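You operate a simulated robot arm through the tools that you are given. There is no shell and no other tool.

You run a simulated two-armed robot. Do the job below in one go: nothing can be reset, and whatever is moved stays where it is left.

TASK
Wrap the box as the wrap card says, then brake the table again.
Fine: Set the film knob to the card's tension and shut the clip before you crank; the film carriage stays low; the cabinet lever ends at BRAKE. Where these are worked on the way, their far stop is far enough and under half their travel is too little: cabinet lever.
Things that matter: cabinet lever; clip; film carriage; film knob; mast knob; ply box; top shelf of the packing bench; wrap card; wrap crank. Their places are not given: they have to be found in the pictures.

Only the result counts: the job must be done as asked and must still hold three seconds after the hand-in. Knocking over, shifting, dropping, spilling or breaking anything else fails it.

THE ROBOT
Two 7-joint arms with four-finger grippers on one trunk that stands fixed in place. Base frame: the origin is at the foot of the trunk, x ahead of it, y to its left, z up; the work surface is at about z = 620. Units: mm, degrees, N and s.
The left shoulder is at [40, 181, 1130], the right one opposite. With the tool pointing down near the work surface each hand reaches from about 100 to 800 mm from the base axis, measured 20 degrees to its own side. Payload 3.67 kg a hand.
The TCP of each hand is the grasp point between the finger pads, 28 mm short of the fingertips. In the tool frame z runs along the fingers and y along their closing line. The gripper opens to 112 mm; its body begins 73 mm behind the TCP.
Orientation is told as [roll, pitch, yaw] about the base's x, y, z axes, in that order, counted from this pose: with the fingers straight down and closing along the base's y, the tool's x points along the base's -x, its y along +y and its z along -z.

THE INTERFACE
- The arms move only by the tool move_arm. It takes "left_series", "right_series" or both (then of equal length, played together; a hand with none holds still); each is a list of rows, each a list of 7 numbers: the shift along the tool's x, y, z in mm, then the turn, a rotation vector about the tool's x, y, z in degrees, then the gripper command, from -1 (fully open) to 1 (shut), values between in proportion. In form: [[x, y, z, wx, wy, wz, gripper], ...]. A call has 1 to 20 rows; each row shifts and turns the commanded pose from where the row before left it, along the tool's axes as they then stand. Rows are played at 5 a second. More than 50 mm and 8.6 degrees between two rows, or a gripper value outside its range, and nothing of the call is played. Where a pose cannot be reached the arm comes as near as it can. A force on the tool above 60 N (or 10 N above the force at the start of the call, whichever is more), or a blocked arm, ends the call early, and 0.2 s more pass. Each finger travels about 72.4 mm/s and halts on what it meets, pressing with about 35 N; the grip force reading is that of the motor and also rises with nothing between the fingers. The clock runs only during rows and for 0.2 s after the last one: add rows that do not move to give the fingers time. It gives the time, the measured TCP pose, the force on the tool (base axes), the opening and the grip force at its end, in the units of the frame above (readings bear some noise), with the torque about the TCP (base axes, N m) and any sound that the robot's microphone picked up.
- Cameras (640 x 400 px; columns grow to the right, rows downward): "scene" is now at [106.7, 9.1, 1355.5]; the picture's right is [0.11, -0.99, 0.00], its down [-0.59, -0.06, -0.80] and it looks along [0.80, 0.09, -0.60] (base axes); focal length 310 px, centre (320, 200). "left" rides on the left gripper at [60, 18, -104] in its tool frame; the picture's right is [-0.29, 0.96, 0.00], its down [-0.80, -0.24, -0.55] and it looks along [-0.53, -0.16, 0.83] (tool axes); focal length 234 px, centre (320, 200). "right" rides on the right gripper at [60, -18, -104] in its tool frame; the picture's right is [0.29, 0.96, 0.00], its down [-0.80, 0.24, -0.55] and it looks along [-0.53, 0.16, 0.83] (tool axes); focal length 234 px, centre (320, 200).
- grab_frame(camera): a new picture of that camera. The clock stands still meanwhile.
- lift_body(by): moves the trunk up (or, below 0, down) by that many mm; the arms and the scene camera ride with it, the base frame stays. It gives what a move gives, with no picture.
- head_to(pan, tilt): turns the head with the scene camera to pan (to the left, within 86 degrees either way) and tilt (down, from -29 to 69), counted from straight ahead of the robot. It gives what a move gives.
- point_at(camera, pixels): for up to 12 pixels [column, row] of the newest picture of that camera ("zoom" is the newest enlarged one), the place [x, y, z] in the base frame of the surface seen there, good to about 2 mm. The clock stands still meanwhile.
- inspect(camera, box): a new picture of the part [left, top, right, bottom] of that camera's present view, enlarged. The clock stands still meanwhile.
- finish_job(): hands the job in; it is judged then, once.

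Open the grippers and draw the arms clear of the work before you hand the job in, unless the task says otherwise.

The tools are called after "Emit:" as a command line: name --argument value ..., lists and objects as JSON in quotes. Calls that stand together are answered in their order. move_arm: Moves the arms, as the interface text tells. Its arguments: {"type":"object","properties":{"left_series":{"type":"array"},"right_series":{"type":"array"}},"required":[]} The other tools are called the same way: lift_body (by) moves the trunk up or down; head_to (pan, tilt) turns the head that bears the scene camera; grab_frame (camera) takes a picture; point_at (camera, pixels) gives the place of the surface under pixels of a picture; inspect (camera, box) takes an enlarged picture of a part of a camera's view; finish_job () hands the job in.

At the start:

```text
time_s: 0.0
left_eef_pos: [583.6, 279.2, 1127.1]
left_tool_rot: [0.0, 0.1, 0.1]
left_ft_force: [0.1, 0.2, -0.4]
left_moment: [-0.02, -0.02, 0.0]
left_gripper_width: 111.9
left_finger_force: 0.0
right_eef_pos: [559.6, -172.1, 1144.8]
right_tool_rot: [-0.1, 0.0, 0.0]
right_ft_force: [0.2, -0.5, 0.8]
right_moment: [-0.04, 0.0, 0.02]
right_gripper_width: 111.8
right_finger_force: 0.1
trunk travel left (down, up): [-250.0, 264.0]
head pan, tilt (commanded): [6.2, 36.5]
```

scene: 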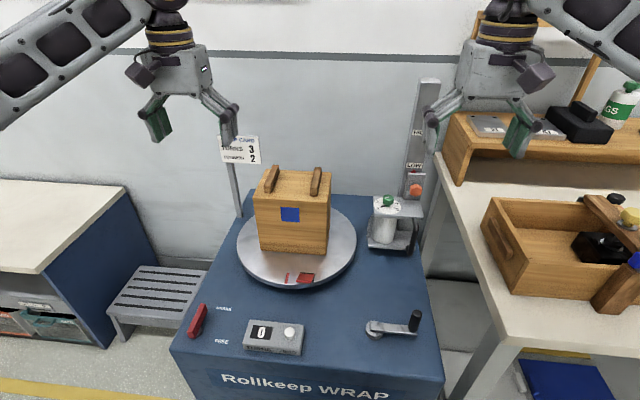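
right: 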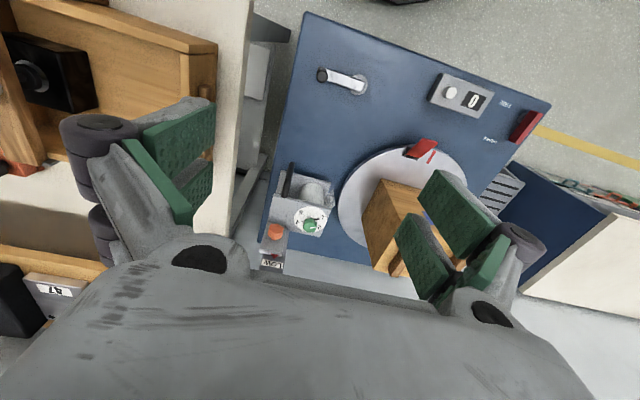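
left: 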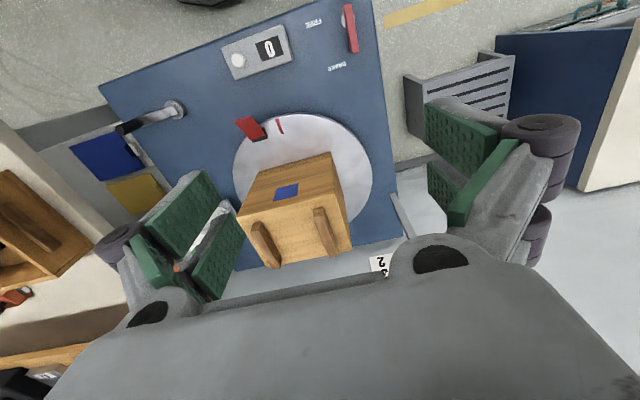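

I start by looking closer at the wrap card (about pixel 240,150), the film unit (395,215) and the front panel (cabinet lever 197,320; counter 275,335; crank 400,325).

Emit:
inspect --camera "scene" --box '[205, 125, 275, 175]'

Emit:
inspect --camera "scene" --box '[350, 70, 450, 265]'

Emit:
inspect --camera "scene" --box '[170, 280, 450, 400]'

Emit:
inspect --camera "scene" --box '[225, 155, 365, 295]'

```text
8.00 times, centred on (240, 150) of scene
```

zoom: 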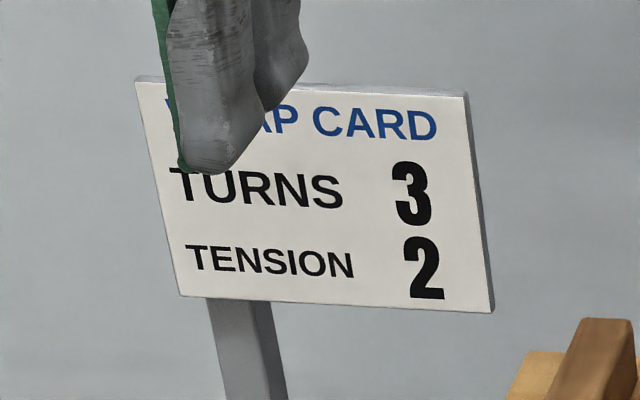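

```text
2.05 times, centred on (400, 168) of scene
```

zoom: 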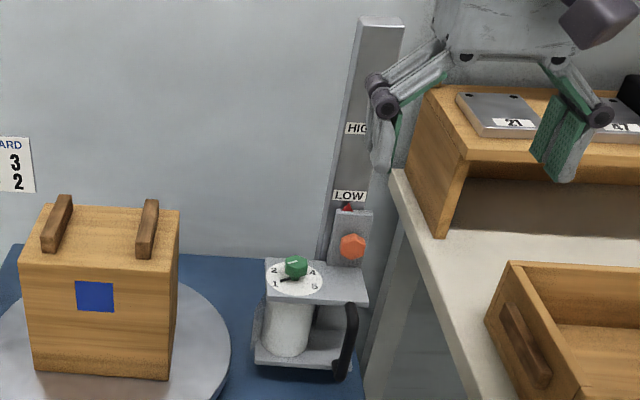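

```text
2.29 times, centred on (310, 340) of scene
```

zoom: 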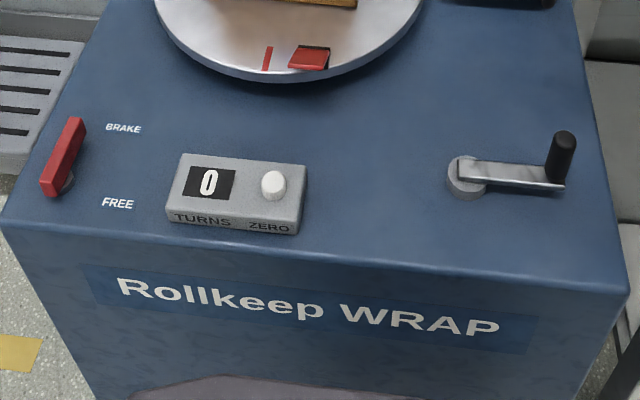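

```text
2.86 times, centred on (295, 225) of scene
```

zoom: 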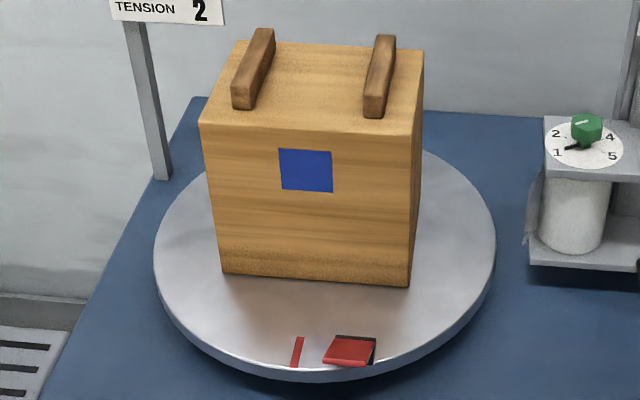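

The card says TURNS 3, TENSION 2. I measure the main features in the scene picture: lever, panel, crank, clip, film unit.

Emit:
point_at --camera "scene" --pixels '[[204, 308], [192, 333], [224, 309], [222, 341], [289, 331], [374, 326], [415, 316], [412, 328], [306, 278], [287, 277], [388, 201], [415, 190]]'

Emit:
inspect --camera "scene" --box '[360, 185, 430, 260]'

Emit:
inspect --camera "scene" --box '[270, 260, 340, 300]'

Emit:
inspect --camera "scene" --box '[175, 295, 245, 350]'

Emit:
inspect --camera "left" --box '[200, 0, 400, 160]'

Emit:
inspect --camera "right" --box '[240, 40, 560, 280]'

```text
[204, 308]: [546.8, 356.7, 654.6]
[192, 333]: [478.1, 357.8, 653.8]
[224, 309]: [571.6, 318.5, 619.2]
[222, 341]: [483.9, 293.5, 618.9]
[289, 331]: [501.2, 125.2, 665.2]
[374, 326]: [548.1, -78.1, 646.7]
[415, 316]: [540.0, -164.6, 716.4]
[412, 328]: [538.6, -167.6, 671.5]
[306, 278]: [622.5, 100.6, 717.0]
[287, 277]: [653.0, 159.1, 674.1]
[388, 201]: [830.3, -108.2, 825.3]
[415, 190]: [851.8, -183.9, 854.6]
```

```text
5.33 times, centred on (395, 222) of scene
```

zoom: 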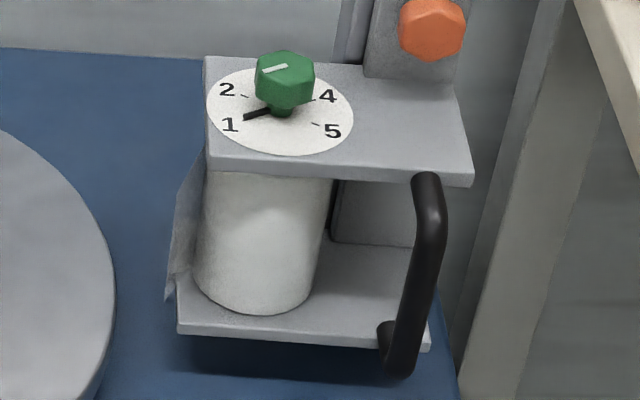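

```text
9.14 times, centred on (305, 280) of scene
```

zoom: 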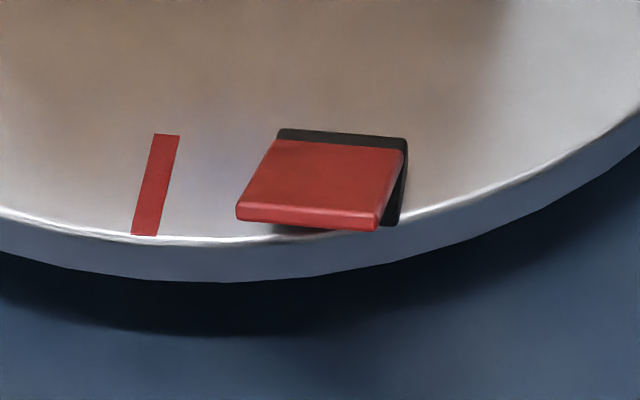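

```text
7.27 times, centred on (210, 322) of scene
```

zoom: 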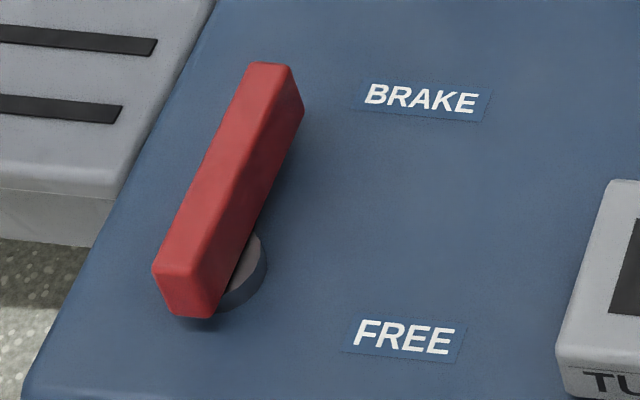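

```text
2.50 times, centred on (300, 80) of left
```

zoom: 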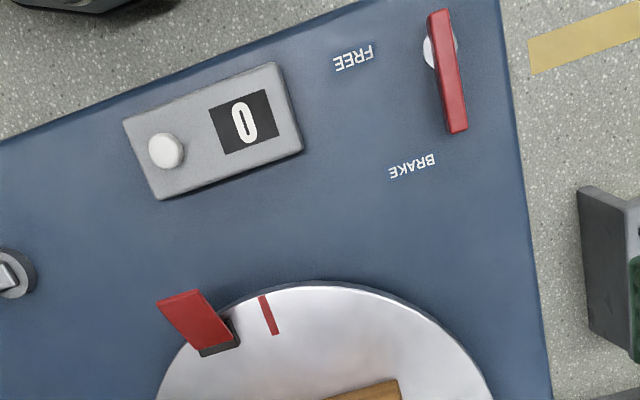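

```text
1.67 times, centred on (400, 160) of right
```

zoom: 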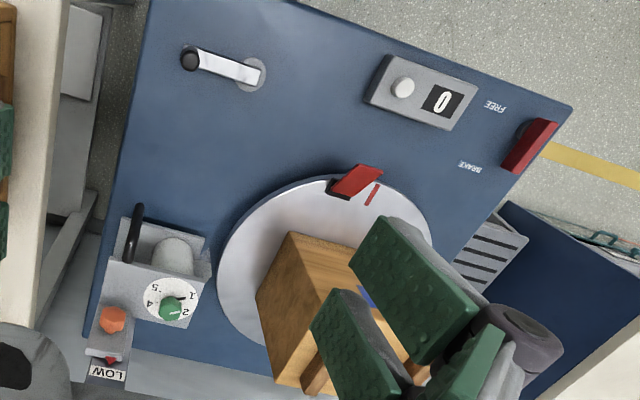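

The lever points at BRAKE with its pivot at the near end; the clip is a red flap standing open; the film pointer seems between 1 and 2. I zoom on the clip and measure it, then the dial.

Emit:
inspect --camera "scene" --box '[280, 262, 330, 294]'

```text
12.50 times, centred on (305, 278) of scene
```

zoom: 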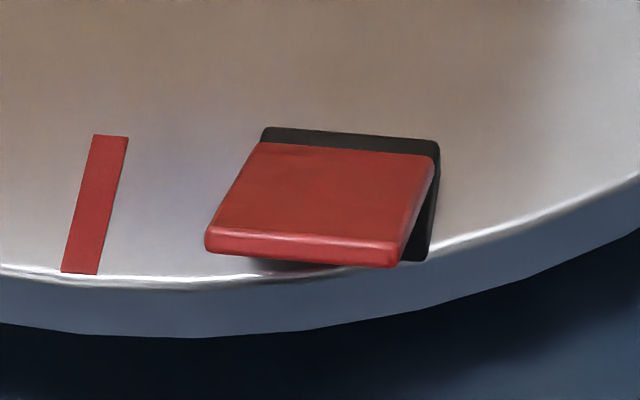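

I measure points across the flap and its base, plus the turntable top and mark.

Emit:
point_at --camera "zoom" --pixels '[[270, 150], [425, 162], [215, 230], [395, 243], [300, 240], [320, 195], [300, 134], [425, 145], [425, 235], [110, 145], [80, 265], [300, 60]]'

```text
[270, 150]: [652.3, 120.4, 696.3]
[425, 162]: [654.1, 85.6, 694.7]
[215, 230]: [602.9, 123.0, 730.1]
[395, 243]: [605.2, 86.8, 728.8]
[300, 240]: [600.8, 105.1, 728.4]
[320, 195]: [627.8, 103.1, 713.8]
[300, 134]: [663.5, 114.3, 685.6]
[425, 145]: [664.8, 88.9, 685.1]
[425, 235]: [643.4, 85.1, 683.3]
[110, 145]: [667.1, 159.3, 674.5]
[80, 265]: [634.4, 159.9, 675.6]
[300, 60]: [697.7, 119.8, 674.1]
```

The flap's hinge is near x≈655, z≈690 and its free end is at x≈602, z≈730. Now the dial.

Emit:
inspect --camera "scene" --box '[370, 190, 420, 222]'

```text
12.50 times, centred on (395, 206) of scene
```

zoom: 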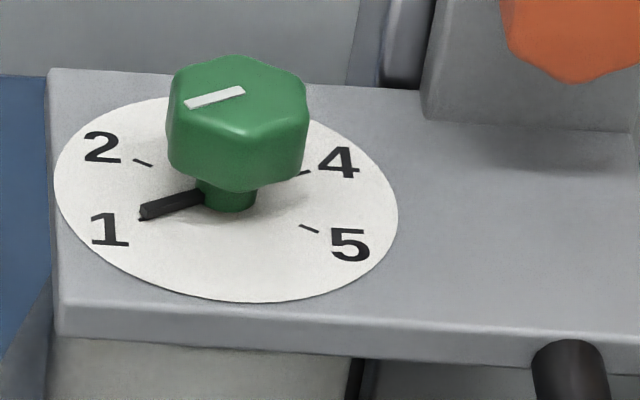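

The black pointer hides the tick of "1"; the tick of "2" is at zoom (143,162). I measure the dial and knob geometry.

Emit:
point_at --camera "zoom" --pixels '[[143, 162], [309, 228], [300, 172], [145, 215], [228, 205], [235, 80], [190, 103], [240, 92], [240, 300], [60, 190], [395, 225], [560, 20]]'

```text
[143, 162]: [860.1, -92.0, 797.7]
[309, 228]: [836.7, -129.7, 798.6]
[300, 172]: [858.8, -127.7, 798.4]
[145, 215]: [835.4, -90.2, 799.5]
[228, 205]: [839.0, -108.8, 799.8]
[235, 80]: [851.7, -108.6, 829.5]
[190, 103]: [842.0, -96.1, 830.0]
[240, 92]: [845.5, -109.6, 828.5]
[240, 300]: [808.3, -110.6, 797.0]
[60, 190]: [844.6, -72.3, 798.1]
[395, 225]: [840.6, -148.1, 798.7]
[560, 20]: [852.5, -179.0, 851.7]
```

Dial centre is about (846,-110), plate z≈798, knob top z≈830; going from 1 to 2 is about 60° clockwise from above. Now I look at the grippers themselves to know the finger geometry.

Emit:
inspect --camera "scene" --box '[110, 0, 260, 150]'

Emit:
inspect --camera "scene" --box '[410, 20, 560, 170]'

Emit:
inspect --camera "right" --box '[0, 0, 640, 400]'

```text
2.67 times, centred on (185, 75) of scene
```

zoom: 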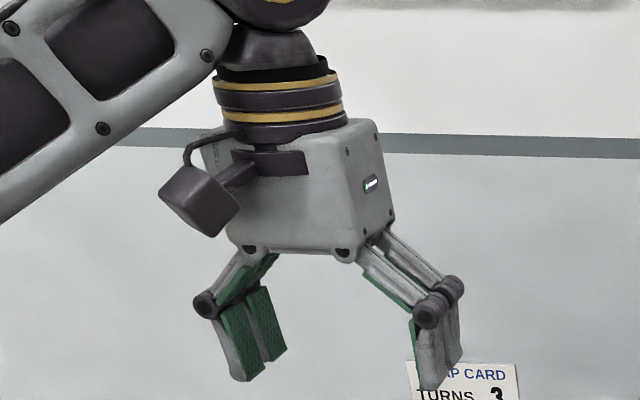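

```text
2.67 times, centred on (485, 95) of scene
```

zoom: 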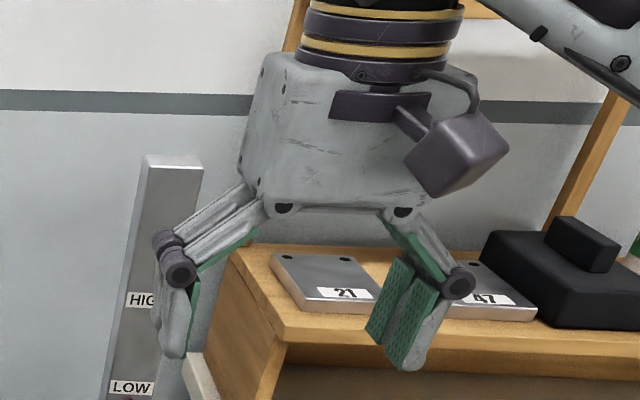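

```text
1.00 times, centred on (320, 200) of right (not enlarged: the box is as wide or as high as the picture)
```

zoom: 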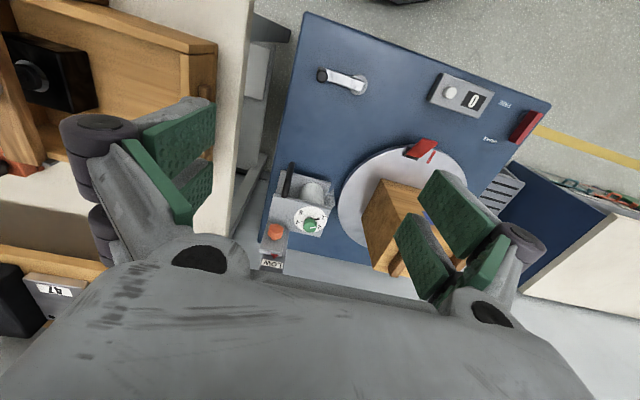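

Plan: bring the right hand nearer above the dial for a good look, and lower and roll the left hand for a side view of the clip and lever, both still well above everything.

Emit:
move_arm --left_series '[[4, 8.5, 38, 0, 0, 0, -1], [4, 8.5, 38, 0, 0, 0, -1], [4, 8.5, 38, 0, 0, 0, -1], [4, 8.5, 38, 0, 0, 0, -1], [4, 8.5, 38, 0, 0, 0, -1], [4, 8.5, 38, 0, 0, 0, -1], [0, 0, 0, 8, 0, 0, -1], [0, 0, 0, 8, 0, 0, -1], [0, 0, 0, 8, 0, 0, -1], [0, 0, 0, 8, 0, 0, -1], [0, 0, 0, 8, 0, 0, -1]]' --right_series '[[-28, 4.4, 29, 0, 0, 0, -1], [-28, 4.4, 29, 0, 0, 0, -1], [-28, 4.4, 29, 0, 0, 0, -1], [-28, 4.4, 29, 0, 0, 0, -1], [-28, 4.4, 29, 0, 0, 0, -1], [0, 0, 0, 0, 0, 0, -1], [0, 0, 0, 0, 0, 0, -1], [0, 0, 0, 0, 0, 0, -1], [0, 0, 0, 0, 0, 0, -1], [0, 0, 0, 0, 0, 0, -1], [0, 0, 0, 0, 0, 0, -1]]'

Emit:
grab_frame --camera "left"

Emit:
grab_frame --camera "right"

Emit:
grab_frame --camera "scene"

```text
time_s: 2.4
left_eef_pos: [560.1, 331.5, 900.3]
left_tool_rot: [-40.2, 0.0, 0.1]
left_ft_force: [0.3, 0.4, -0.3]
left_moment: [-0.02, 0.01, -0.01]
left_gripper_width: 112.1
left_finger_force: 0.0
right_eef_pos: [697.8, -150.2, 998.4]
right_tool_rot: [0.0, 0.0, 0.0]
right_ft_force: [-0.1, 0.0, 0.1]
right_moment: [0.0, -0.02, -0.01]
right_gripper_width: 112.0
right_finger_force: 0.1
trunk travel left (down, up): [-250.0, 264.0]
head pan, tilt (commanded): [6.2, 36.5]
```

```text
taken
```

left: 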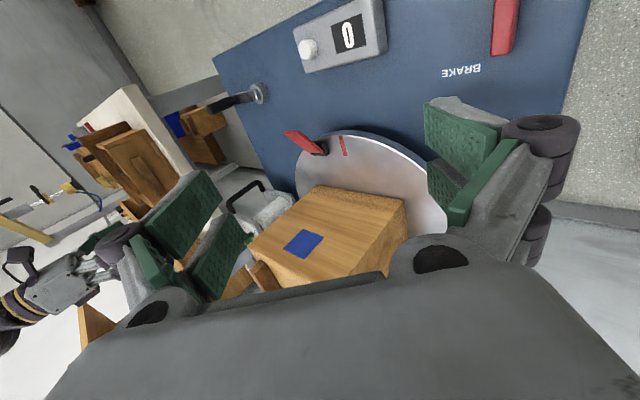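

```text
taken
```

right: 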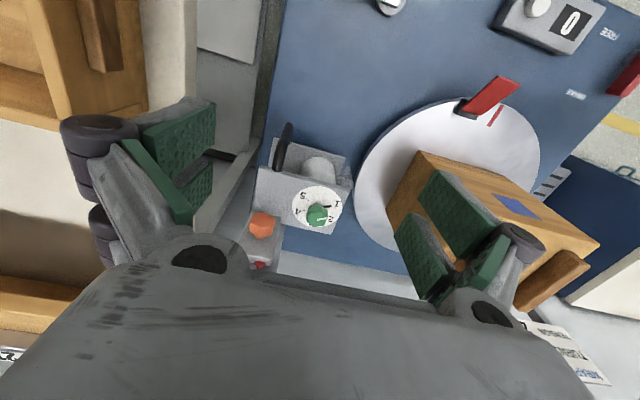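

```text
taken
```

scene: 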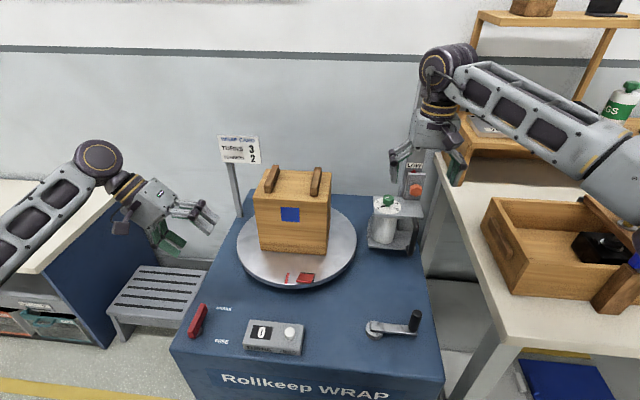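

I zoom on the clip from the left camera (about 305,143) and on the dial from the right camera (about 317,210).

Emit:
inspect --camera "right" --box '[280, 175, 360, 245]'

Emit:
inspect --camera "left" --box '[270, 115, 370, 180]'

```text
5.71 times, centred on (320, 210) of right
```

zoom: 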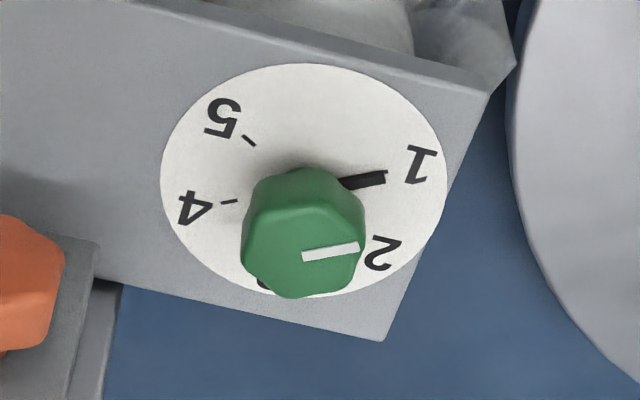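

```text
6.15 times, centred on (320, 148) of left
```

zoom: 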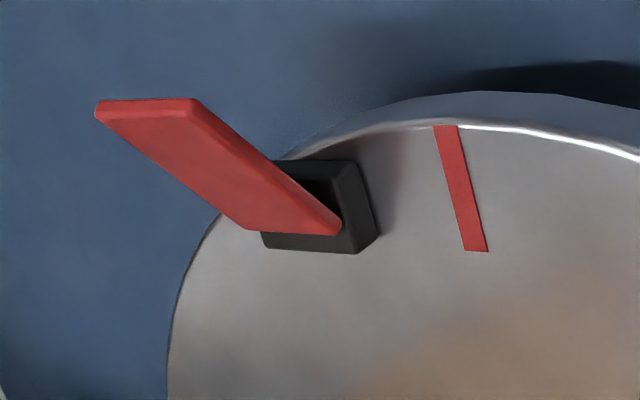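

The flap is hinged at the inner edge of the black base, and swings down onto it. I measure it from this side view.

Emit:
point_at --camera "zoom" --pixels '[[105, 107], [190, 105], [250, 225], [335, 222], [345, 165], [365, 240], [280, 242], [355, 250], [200, 170], [475, 245], [445, 130], [320, 185]]'

```text
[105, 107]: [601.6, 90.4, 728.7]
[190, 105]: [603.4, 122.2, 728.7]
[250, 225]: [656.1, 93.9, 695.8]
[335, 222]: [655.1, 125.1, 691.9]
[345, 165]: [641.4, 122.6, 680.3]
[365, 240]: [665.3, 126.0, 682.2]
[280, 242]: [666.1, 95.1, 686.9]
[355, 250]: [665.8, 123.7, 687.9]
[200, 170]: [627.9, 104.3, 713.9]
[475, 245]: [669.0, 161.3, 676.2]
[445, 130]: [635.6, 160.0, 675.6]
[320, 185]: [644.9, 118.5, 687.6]
```

I zoom further onto the knob for its hex orientation and then measure the surroundings (orange mast knob, mast plate, carriage edges).

Emit:
inspect --camera "right" --box '[230, 185, 350, 260]'

```text
5.33 times, centred on (290, 222) of right
```

zoom: 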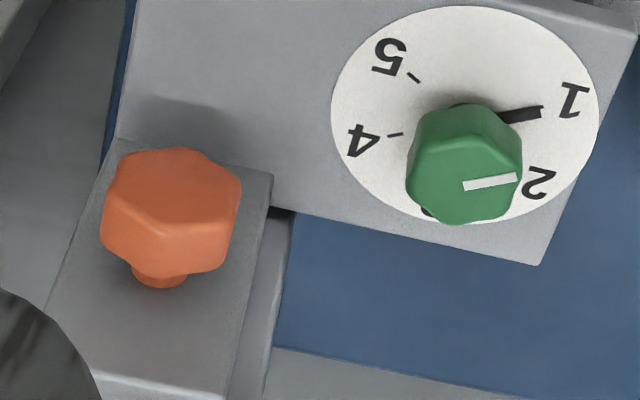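

Emit:
point_at --camera "zoom" --pixels '[[415, 78], [395, 135], [538, 110], [465, 186], [514, 178], [240, 195], [105, 210], [185, 165], [170, 215], [268, 180], [230, 380], [535, 262]]'

Emit:
inspect --camera "right" --box '[298, 198, 336, 230]'

```text
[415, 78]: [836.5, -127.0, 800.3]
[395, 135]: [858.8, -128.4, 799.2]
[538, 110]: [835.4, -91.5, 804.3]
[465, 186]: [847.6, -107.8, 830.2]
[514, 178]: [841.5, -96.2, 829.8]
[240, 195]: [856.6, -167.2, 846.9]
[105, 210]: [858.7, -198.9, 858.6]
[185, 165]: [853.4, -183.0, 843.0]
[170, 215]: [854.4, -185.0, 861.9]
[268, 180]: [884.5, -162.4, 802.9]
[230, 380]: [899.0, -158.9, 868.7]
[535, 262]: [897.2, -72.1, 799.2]
```

```text
12.50 times, centred on (317, 214) of right
```

zoom: 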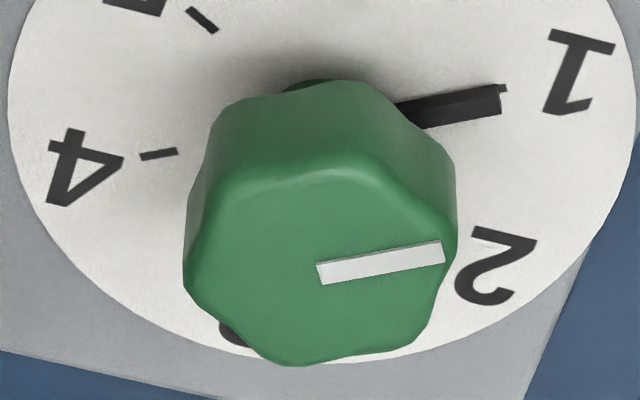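

The knob is six-lobed with a lobe along the pointer (118° left of ahead); the orange mast knob and riser lie at y<-160. I pre-turn the right hand by -62° yaw (flats between lobes, fingers clear of the mast), open it to ~60 mm and move above the knob, while the left hand rolls back upright and shuts its fingers.

Emit:
move_arm --right_series '[[0, 0, 0, 0, 0, 7.75, -0.07], [0, 0, 0, 0, 0, 7.75, -0.07], [0, 0, 0, 0, 0, 7.75, -0.07], [0, 0, 0, 0, 0, 7.75, -0.07], [0, 0, 0, 0, 0, 7.75, -0.07], [0, 0, 0, 0, 0, 7.75, -0.07], [0, 0, 0, 0, 0, 7.75, -0.07], [0, 0, 0, 0, 0, 7.75, -0.07], [-8.5, 37.4, 12, 0, 0, 0, -0.07], [-8.5, 37.4, 12, 0, 0, 0, -0.07], [-8.5, 37.4, 12, 0, 0, 0, -0.07], [-8.5, 37.4, 12, 0, 0, 0, -0.07], [0, 0, 0, 0, 0, 0, -0.07], [0, 0, 0, 0, 0, 0, -0.07]]' --left_series '[[0, 0, 0, -8, 0, 0, 1], [0, 0, 0, -8, 0, 0, 1], [0, 0, 0, -8, 0, 0, 1], [0, 0, 0, -8, 0, 0, 1], [0, 0, 0, -8, 0, 0, 1], [0, 0, 0, 0, 0, 0, 1], [0, 0, 0, 0, 0, 0, 1], [0, 0, 0, 0, 0, 0, 1], [0, 0, 0, 0, 0, 0, 1], [0, 0, 0, 0, 0, 0, 1], [0, 0, 0, 0, 0, 0, 1], [0, 0, 0, 0, 0, 0, 1], [0, 0, 0, 0, 0, 0, 1], [0, 0, 0, 0, 0, 0, 1]]'

Emit:
grab_frame --camera "scene"

Emit:
grab_frame --camera "right"

Emit:
grab_frame --camera "left"

```text
time_s: 5.4
left_eef_pos: [560.2, 330.7, 899.5]
left_tool_rot: [0.0, 0.1, 0.1]
left_ft_force: [0.2, -0.6, 0.9]
left_moment: [0.03, -0.02, 0.01]
left_gripper_width: 0.1
left_finger_force: 35.0
right_eef_pos: [780.6, -124.3, 959.6]
right_tool_rot: [-0.1, 0.2, -62.1]
right_ft_force: [0.1, -0.3, 0.1]
right_moment: [0.03, -0.01, 0.01]
right_gripper_width: 59.8
right_finger_force: 0.1
right hand out of reach, approached as far as the arm can: row 11, 12
trunk travel left (down, up): [-250.0, 264.0]
head pan, tilt (commanded): [6.2, 36.5]
```

```text
taken
```

scene: 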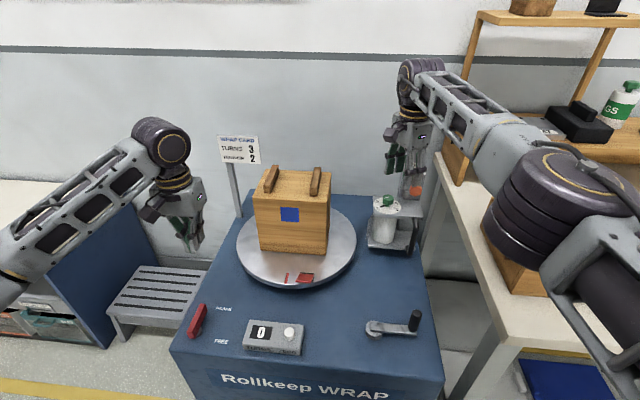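

```text
taken
```

right: 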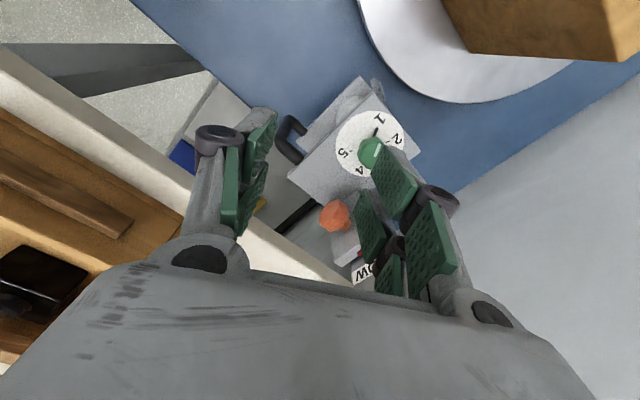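

```text
taken
```

left: 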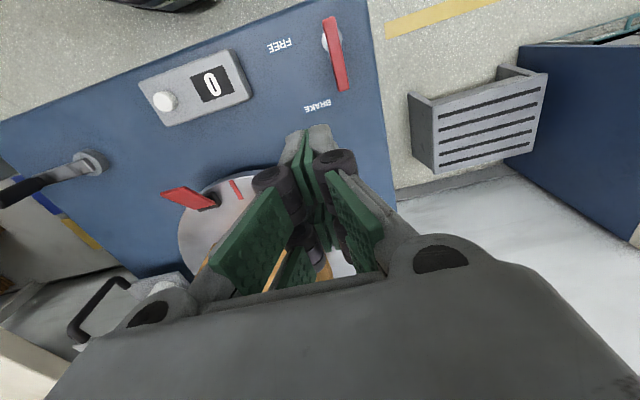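

The right arm reports vertical reach ends at x≈781, so the hand must tilt forward to reach the knob at x≈846. To plan clearances beside the orange knob I measure my own finger shape on the left gripper (about 185,225 in the scene picture).

Emit:
inspect --camera "scene" --box '[130, 110, 230, 260]'

```text
2.67 times, centred on (180, 185) of scene
```

zoom: 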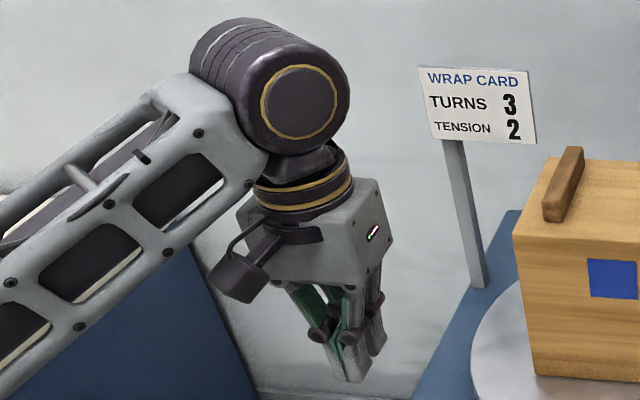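

Emit:
point_at --camera "zoom" --pixels '[[317, 334], [352, 340], [377, 300], [345, 378], [372, 352], [275, 275], [385, 270], [380, 185], [330, 220], [235, 280], [300, 100], [300, 205]]'

```text
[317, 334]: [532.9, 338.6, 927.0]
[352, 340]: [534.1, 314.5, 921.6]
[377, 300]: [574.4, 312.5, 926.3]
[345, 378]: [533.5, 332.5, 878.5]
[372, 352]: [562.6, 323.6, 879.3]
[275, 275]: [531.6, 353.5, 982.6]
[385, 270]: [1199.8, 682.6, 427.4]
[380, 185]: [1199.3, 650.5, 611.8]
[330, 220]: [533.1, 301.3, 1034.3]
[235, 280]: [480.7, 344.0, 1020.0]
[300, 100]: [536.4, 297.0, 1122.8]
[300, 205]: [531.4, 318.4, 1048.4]
```

Fingers: knuckles reach 25 mm outside the pads, pads are ±27 mm wide, wrist is about 222 mm behind the TCP. I back the right hand off, turn it to yaw ≈-2° (pads against knob flats) and tilt it 35° forward to gain reach.

Emit:
move_arm --right_series '[[14, -26.5, 0, 0, 0, 0, -0.07], [14, -26.5, 0, 0, 0, 0, -0.07], [0, 0, 0, 0, 0, -7.5, -0.07], [0, 0, 0, 0, 0, -7.5, -0.07], [0, 0, 0, 0, 0, -7.5, -0.07], [0, 0, 0, 0, 0, -7.5, -0.07], [0, 0, 0, 0, 0, -7.5, -0.07], [0, 0, 0, 0, 0, -7.5, -0.07], [0, 0, 0, 0, 0, -7.5, -0.07], [0, 0, 0, 0, 0, -7.5, -0.07], [0, 0, 0, 0, -7, 0, -0.07], [0, 0, 0, 0, -7, 0, -0.07], [0, 0, 0, 0, -7, 0, -0.07], [0, 0, 0, 0, -7, 0, -0.07], [0, 0, 0, 0, -7, 0, -0.07], [0, 0, 0, 0, 0, 0, -0.07]]'

Emit:
grab_frame --camera "scene"

Emit:
grab_frame --camera "right"

```text
time_s: 8.8
left_eef_pos: [560.8, 331.6, 898.9]
left_tool_rot: [0.0, -0.1, 0.2]
left_ft_force: [0.0, 0.1, -0.2]
left_moment: [-0.01, -0.02, 0.0]
left_gripper_width: 0.1
left_finger_force: 35.3
right_eef_pos: [718.6, -123.1, 959.7]
right_tool_rot: [0.0, -35.1, -2.0]
right_ft_force: [0.2, 0.5, -0.3]
right_moment: [0.01, 0.02, 0.0]
right_gripper_width: 59.9
right_finger_force: 0.1
trunk travel left (down, up): [-250.0, 264.0]
head pan, tilt (commanded): [6.2, 36.5]
```

```text
taken
```

scene: 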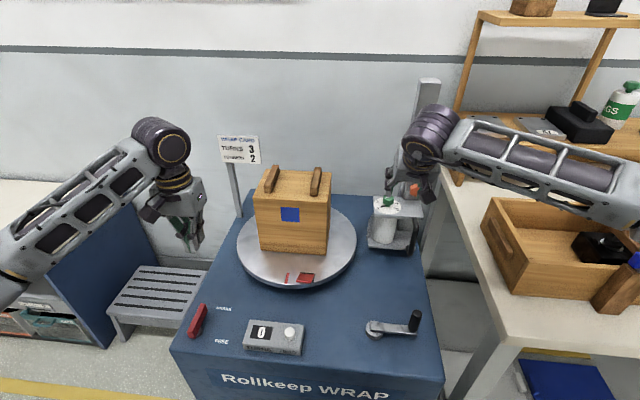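

```text
taken
```

right: 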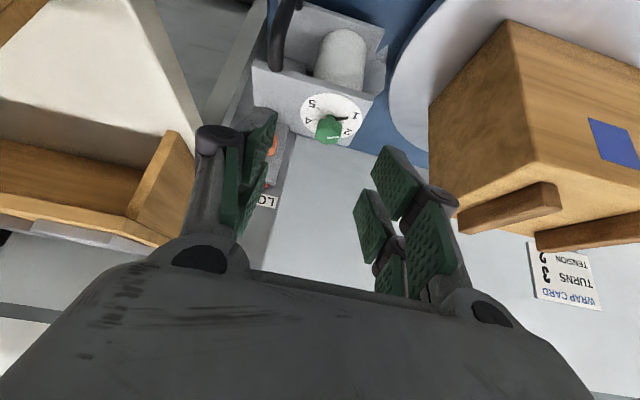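

The hand is upright in yaw and tilted 35°; now I bring it over the knob to about (846,-110,880) with the fingers narrowed to 48 mm.

Emit:
move_arm --right_series '[[-14.5, 4.35, 34.6, 0, 0, 0, 0.143], [-14.5, 4.35, 34.6, 0, 0, 0, 0.143], [-14.5, 4.35, 34.6, 0, 0, 0, 0.143], [-14.5, 4.35, 34.6, 0, 0, 0, 0.143], [0, 0, 0, 0, 0, 0, 0.143]]'

Emit:
grab_frame --camera "scene"

Emit:
inspect --camera "scene" --box '[350, 130, 450, 220]'

Emit:
grab_frame --camera "right"

```text
time_s: 10.0
left_eef_pos: [557.3, 330.3, 899.7]
left_tool_rot: [0.1, 0.1, 0.1]
left_ft_force: [0.1, 0.1, 0.8]
left_moment: [0.02, -0.01, 0.01]
left_gripper_width: 0.0
left_finger_force: 34.8
right_eef_pos: [846.4, -111.9, 881.0]
right_tool_rot: [0.1, -35.0, -2.1]
right_ft_force: [-1.6, -0.5, 0.7]
right_moment: [0.01, 0.0, -0.03]
right_gripper_width: 47.6
right_finger_force: 0.0
trunk travel left (down, up): [-250.0, 264.0]
head pan, tilt (commanded): [6.2, 36.5]
```

```text
taken
```

scene: 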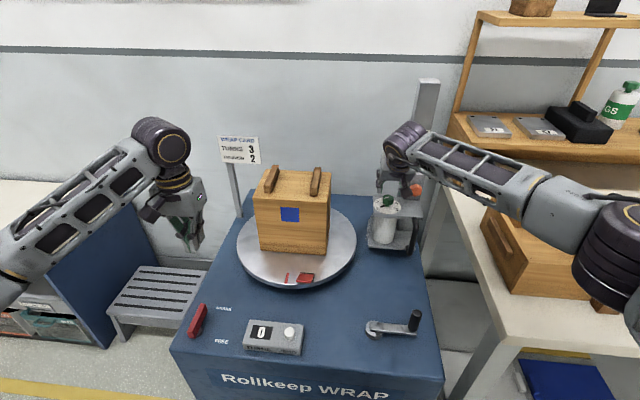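

```text
4.44 times, centred on (400, 175) of scene
```

zoom: 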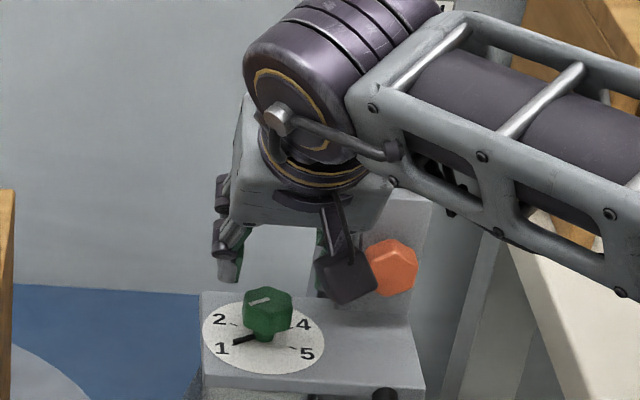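

```text
taken
```

right: 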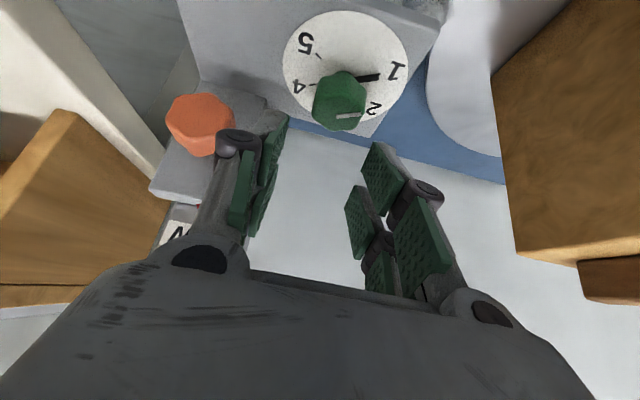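

The hand sits over the knob with both fingers clear of the orange knob. I measure the knob top again from this nearer view for exact centring.

Emit:
inspect --camera "right" --box '[270, 10, 430, 140]'

```text
3.08 times, centred on (350, 75) of right
```

zoom: 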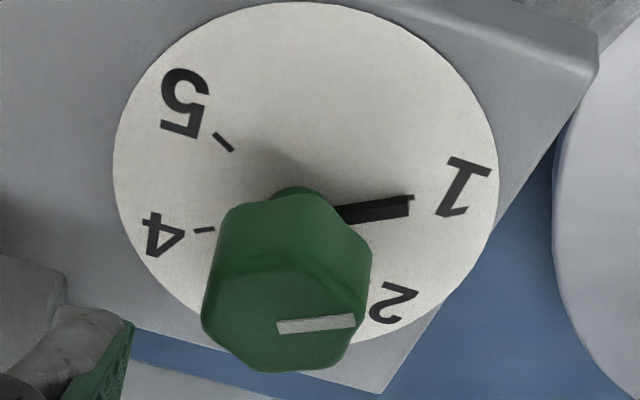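

Emit:
point_at --camera "zoom" --pixels '[[204, 320], [355, 318], [280, 370], [280, 325], [352, 320], [270, 275], [232, 150], [212, 231], [408, 205], [117, 180], [497, 190], [290, 200]]'

```text
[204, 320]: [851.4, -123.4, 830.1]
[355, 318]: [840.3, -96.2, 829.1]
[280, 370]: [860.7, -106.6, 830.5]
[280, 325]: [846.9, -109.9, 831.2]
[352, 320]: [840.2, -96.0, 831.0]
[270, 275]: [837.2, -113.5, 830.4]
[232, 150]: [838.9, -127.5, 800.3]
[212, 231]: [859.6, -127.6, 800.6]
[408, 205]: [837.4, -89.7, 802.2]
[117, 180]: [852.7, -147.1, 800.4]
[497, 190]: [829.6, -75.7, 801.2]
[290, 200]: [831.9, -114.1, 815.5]
```

Knob centre is (846,-110), top z≈830, about 29 mm across. I go straight down to TCP z≈840.

Emit:
move_arm --right_series '[[7.85, 0.6, 11.2, 0, 0, 0, 0.143], [7.85, 0.6, 11.2, 0, 0, 0, 0.143], [7.85, 0.6, 11.2, 0, 0, 0, 0.143], [0, 0, 0, 0, 0, 0, 0.143]]'

Emit:
inspect --camera "right" --box '[160, 0, 480, 200]'

Emit:
inspect --camera "scene" --box '[360, 150, 440, 220]'

```text
time_s: 11.0
left_eef_pos: [560.1, 331.3, 899.4]
left_tool_rot: [0.0, 0.0, 0.1]
left_ft_force: [1.2, -0.6, -0.5]
left_moment: [0.01, -0.04, 0.01]
left_gripper_width: 0.0
left_finger_force: 35.1
right_eef_pos: [846.5, -109.7, 839.2]
right_tool_rot: [0.0, -35.0, -2.1]
right_ft_force: [1.0, 0.4, 0.1]
right_moment: [-0.01, -0.02, 0.0]
right_gripper_width: 48.1
right_finger_force: 0.0
trunk travel left (down, up): [-250.0, 264.0]
head pan, tilt (commanded): [6.2, 36.5]
```

```text
2.00 times, centred on (320, 100) of right
```

zoom: 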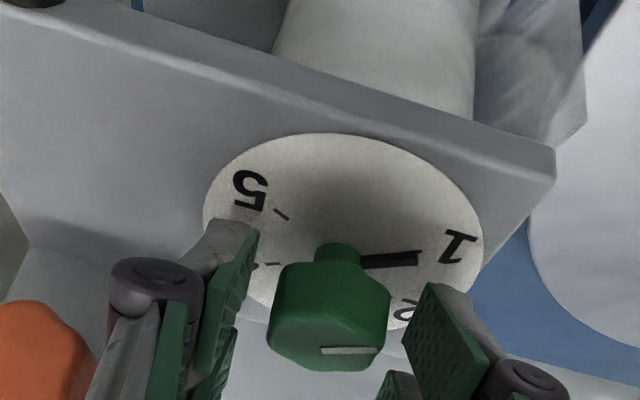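

```text
5.71 times, centred on (400, 185) of scene
```

zoom: 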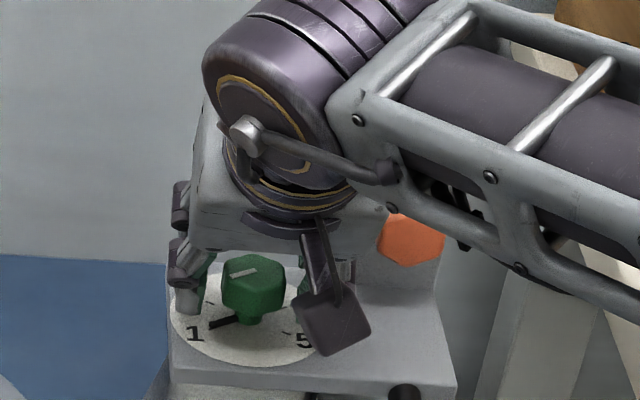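

The knob is centred between the pads. I close on it.

Emit:
move_arm --right_series '[[0, 0, 0, 0, 0, 0, 1], [0, 0, 0, 0, 0, 0, 1], [0, 0, 0, 0, 0, 0, 1]]'

Emit:
inspect --camera "right" --box '[160, 0, 480, 200]'

```text
time_s: 11.8
left_eef_pos: [559.8, 331.7, 899.5]
left_tool_rot: [0.0, 0.0, 0.1]
left_ft_force: [0.4, -0.2, -0.2]
left_moment: [-0.01, 0.01, -0.04]
left_gripper_width: 0.1
left_finger_force: 34.8
right_eef_pos: [846.3, -110.5, 837.9]
right_tool_rot: [0.0, -35.0, -2.2]
right_ft_force: [0.0, -3.0, 0.4]
right_moment: [-0.07, 0.03, -0.06]
right_gripper_width: 30.8
right_finger_force: 45.0
trunk travel left (down, up): [-250.0, 264.0]
head pan, tilt (commanded): [6.2, 36.5]
```

```text
2.00 times, centred on (320, 100) of right
```

zoom: 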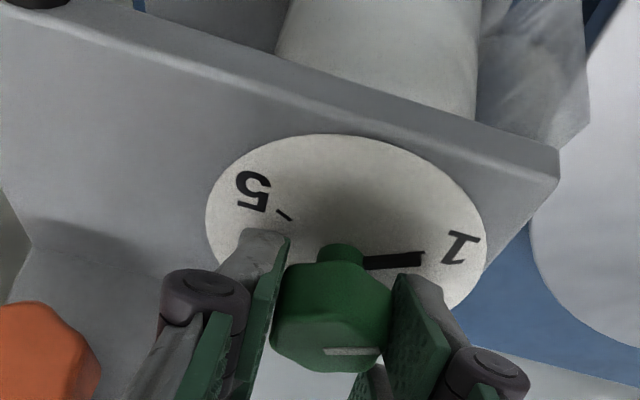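

Gripped at 30.8 mm. I turn it clockwise (base yaw) by about 32° first, about the vertical axis through the knob.

Emit:
move_arm --right_series '[[0, 0, 0, 3.67, 0, 5.24, 1], [0, 0, 0, 3.67, 0, 5.24, 1], [0, 0, 0, 3.67, 0, 5.24, 1], [0, 0, 0, 3.67, 0, 5.24, 1], [0, 0, 0, 3.67, 0, 5.24, 1], [0, 0, 0, 0, 0, 0, 1]]'

Emit:
inspect --camera "right" --box '[160, 0, 480, 200]'

Emit:
inspect --camera "scene" --box '[360, 150, 440, 220]'

```text
time_s: 13.2
left_eef_pos: [560.8, 330.3, 899.0]
left_tool_rot: [0.0, 0.1, 0.0]
left_ft_force: [0.8, -0.1, -0.8]
left_moment: [-0.03, -0.01, -0.01]
left_gripper_width: 0.0
left_finger_force: 35.3
right_eef_pos: [847.5, -109.1, 839.4]
right_tool_rot: [0.0, -34.9, -34.1]
right_ft_force: [1.1, -3.2, 0.3]
right_moment: [-0.02, 0.01, 0.0]
right_gripper_width: 30.9
right_finger_force: 45.0
trunk travel left (down, up): [-250.0, 264.0]
head pan, tilt (commanded): [6.2, 36.5]
```

```text
2.00 times, centred on (320, 100) of right
```

zoom: 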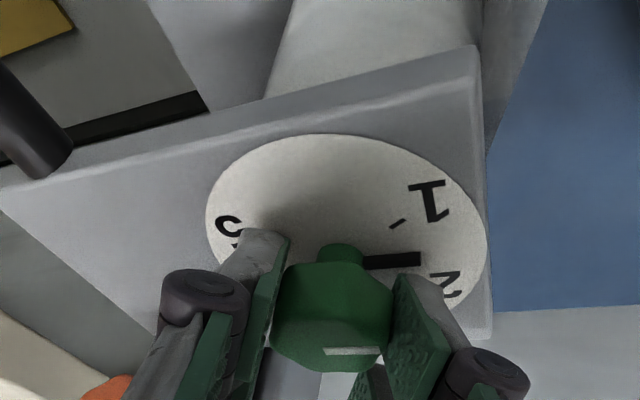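

```text
5.71 times, centred on (400, 185) of scene
```

zoom: 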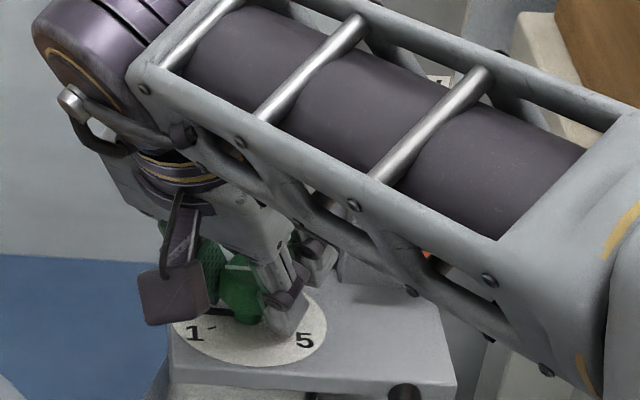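

The knob followed exactly (tick 1 is uncovered, pointer between 1 and 2). I turn 9° more, then release for a second stroke.

Emit:
move_arm --right_series '[[0, 0, 0, 2.58, 0, 3.69, 1], [0, 0, 0, 2.58, 0, 3.69, 1], [0, 0, 0, 0, 0, 0, 1]]'

Emit:
inspect --camera "right" --box '[160, 0, 480, 200]'

```text
time_s: 14.0
left_eef_pos: [561.8, 332.1, 897.5]
left_tool_rot: [-0.2, 0.2, 0.1]
left_ft_force: [0.5, -0.4, 0.1]
left_moment: [0.0, 0.0, 0.02]
left_gripper_width: 0.1
left_finger_force: 35.2
right_eef_pos: [846.8, -108.1, 838.8]
right_tool_rot: [0.3, -35.2, -42.9]
right_ft_force: [39.0, 7.2, 0.8]
right_moment: [-0.3, -1.52, 0.06]
right_gripper_width: 31.1
right_finger_force: 44.9
right hand out of reach, approached as far as the arm can: row 2
trunk travel left (down, up): [-250.0, 264.0]
head pan, tilt (commanded): [6.2, 36.5]
```

```text
2.00 times, centred on (320, 100) of right
```

zoom: 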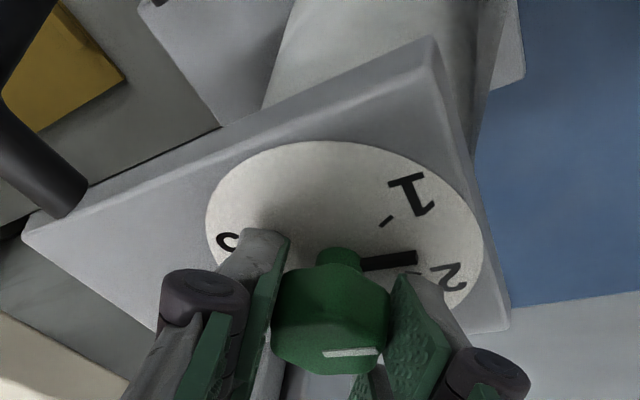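

The arm's reach limit came at yaw -43° (39 N pull), knob now about two thirds of the way. I open to 44 mm and check that the knob stays.

Emit:
move_arm --right_series '[[0, 0, 0, 0, 0, 0, 0.214], [0, 0, 0, 0, 0, 0, 0.214], [0, 0, 0, 0, 0, 0, 0.214]]'

Emit:
inspect --camera "right" --box '[160, 0, 480, 200]'

```text
time_s: 14.8
left_eef_pos: [560.8, 330.6, 898.7]
left_tool_rot: [0.1, -0.1, 0.1]
left_ft_force: [-0.5, 0.0, 0.8]
left_moment: [0.01, -0.01, 0.0]
left_gripper_width: 0.1
left_finger_force: 34.9
right_eef_pos: [841.8, -112.6, 839.1]
right_tool_rot: [0.0, -35.0, -43.0]
right_ft_force: [0.2, 0.0, 0.5]
right_moment: [0.01, -0.04, -0.02]
right_gripper_width: 43.9
right_finger_force: 0.1
trunk travel left (down, up): [-250.0, 264.0]
head pan, tilt (commanded): [6.2, 36.5]
```

```text
2.00 times, centred on (320, 100) of right
```

zoom: 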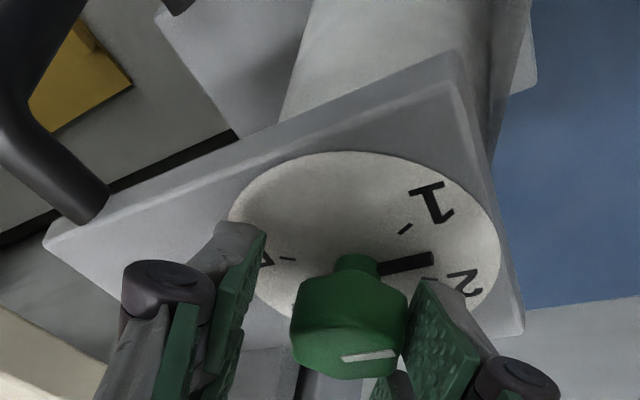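

The knob stayed put with the pointer about 20° short of tick 2. I swing the open hand back around the knob to yaw ≈+12°, recentring on it.

Emit:
move_arm --right_series '[[0, 0, 0, -3.96, 0, -5.65, 0.214], [-1.5, 4.6, 1.1, 0, 0, 0, 0.214], [0, 0, 0, -3.96, 0, -5.65, 0.214], [0, 0, 0, -3.96, 0, -5.65, 0.214], [0, 0, 0, -3.96, 0, -5.65, 0.214], [0, 0, 0, -3.96, 0, -5.65, 0.214], [0, 0, 0, -3.96, 0, -5.65, 0.214], [0, 0, 0, 0, 0, 0, 0.214]]'

Emit:
inspect --camera "right" --box '[160, 0, 480, 200]'

```text
time_s: 16.6
left_eef_pos: [559.6, 330.9, 899.3]
left_tool_rot: [0.0, 0.0, 0.1]
left_ft_force: [-0.7, 0.9, 0.2]
left_moment: [0.04, 0.0, -0.02]
left_gripper_width: 0.1
left_finger_force: 35.5
right_eef_pos: [844.9, -107.7, 839.9]
right_tool_rot: [0.0, -35.0, -1.6]
right_ft_force: [-0.3, -0.4, 0.8]
right_moment: [-0.02, 0.0, 0.02]
right_gripper_width: 44.0
right_finger_force: 0.1
trunk travel left (down, up): [-250.0, 264.0]
head pan, tilt (commanded): [6.2, 36.5]
```

```text
2.00 times, centred on (320, 100) of right
```

zoom: 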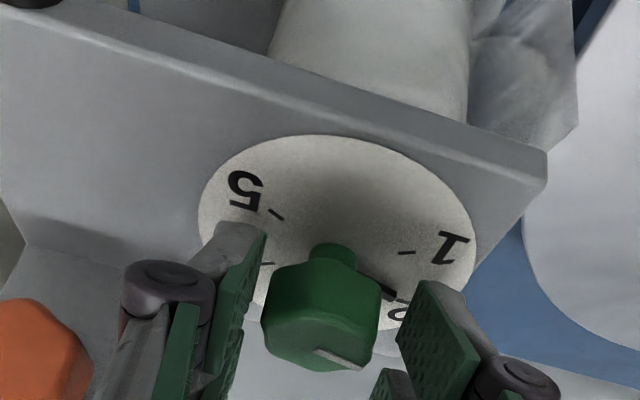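

Yaw is -1.6° and the pointer is close to tick 2. I turn another 14° back and centre on the knob before gripping.

Emit:
move_arm --right_series '[[-0.8, -2.2, 0.5, 0, 0, 0, 0.214], [0, 0, 0, -4, 0, -5.7, 0.214], [0, 0, 0, -4, 0, -5.7, 0.214], [0, 0, 0, 0, 0, 0, 0.214]]'

Emit:
inspect --camera "right" --box '[160, 0, 480, 200]'

Emit:
inspect --camera "scene" --box '[360, 150, 440, 220]'

```text
time_s: 17.6
left_eef_pos: [559.0, 331.3, 899.1]
left_tool_rot: [0.0, 0.0, 0.1]
left_ft_force: [-0.2, -0.3, 0.7]
left_moment: [-0.02, 0.0, 0.03]
left_gripper_width: 0.0
left_finger_force: 34.9
right_eef_pos: [846.9, -110.2, 839.1]
right_tool_rot: [-0.1, -35.0, 12.2]
right_ft_force: [0.0, 1.1, 0.6]
right_moment: [-0.02, 0.0, 0.0]
right_gripper_width: 43.8
right_finger_force: 0.0
trunk travel left (down, up): [-250.0, 264.0]
head pan, tilt (commanded): [6.2, 36.5]
```

```text
2.00 times, centred on (320, 100) of right
```

zoom: 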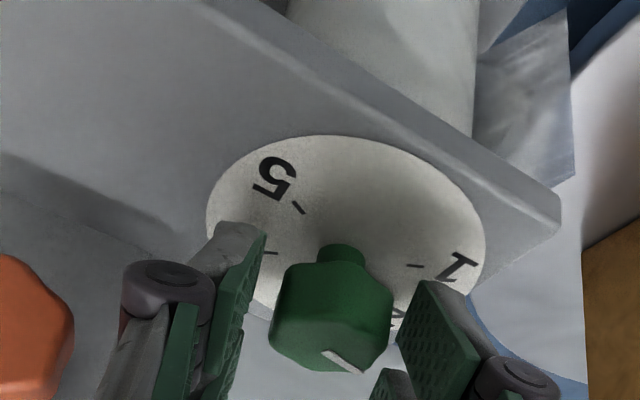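

```text
5.71 times, centred on (400, 185) of scene
```

zoom: 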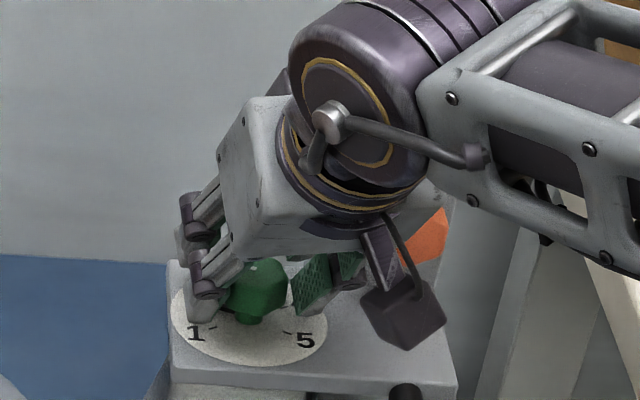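

Centred; I close on the knob again.

Emit:
move_arm --right_series '[[0, 0, 0, 0, 0, 0, 1], [0, 0, 0, 0, 0, 0, 1], [0, 0, 0, 0, 0, 0, 1]]'

Emit:
inspect --camera "right" --box '[160, 0, 480, 200]'

```text
time_s: 18.4
left_eef_pos: [559.2, 330.9, 900.1]
left_tool_rot: [0.0, 0.0, 0.1]
left_ft_force: [-0.4, 0.5, -0.6]
left_moment: [-0.04, -0.02, -0.01]
left_gripper_width: 0.2
left_finger_force: 35.4
right_eef_pos: [846.5, -110.7, 839.4]
right_tool_rot: [0.1, -35.0, 12.3]
right_ft_force: [-1.3, 1.2, -0.4]
right_moment: [0.06, -0.06, 0.03]
right_gripper_width: 31.1
right_finger_force: 45.1
trunk travel left (down, up): [-250.0, 264.0]
head pan, tilt (commanded): [6.2, 36.5]
```

```text
2.00 times, centred on (320, 100) of right
```

zoom: 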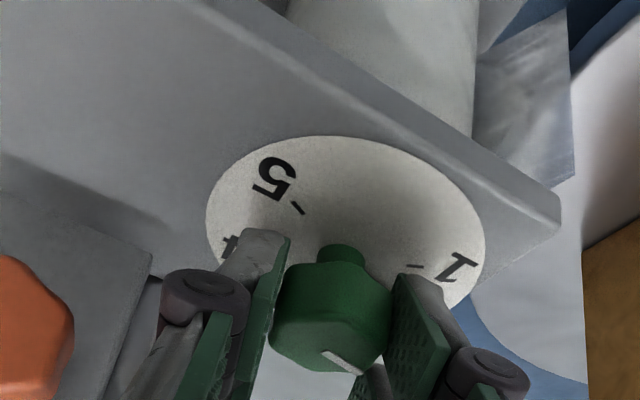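

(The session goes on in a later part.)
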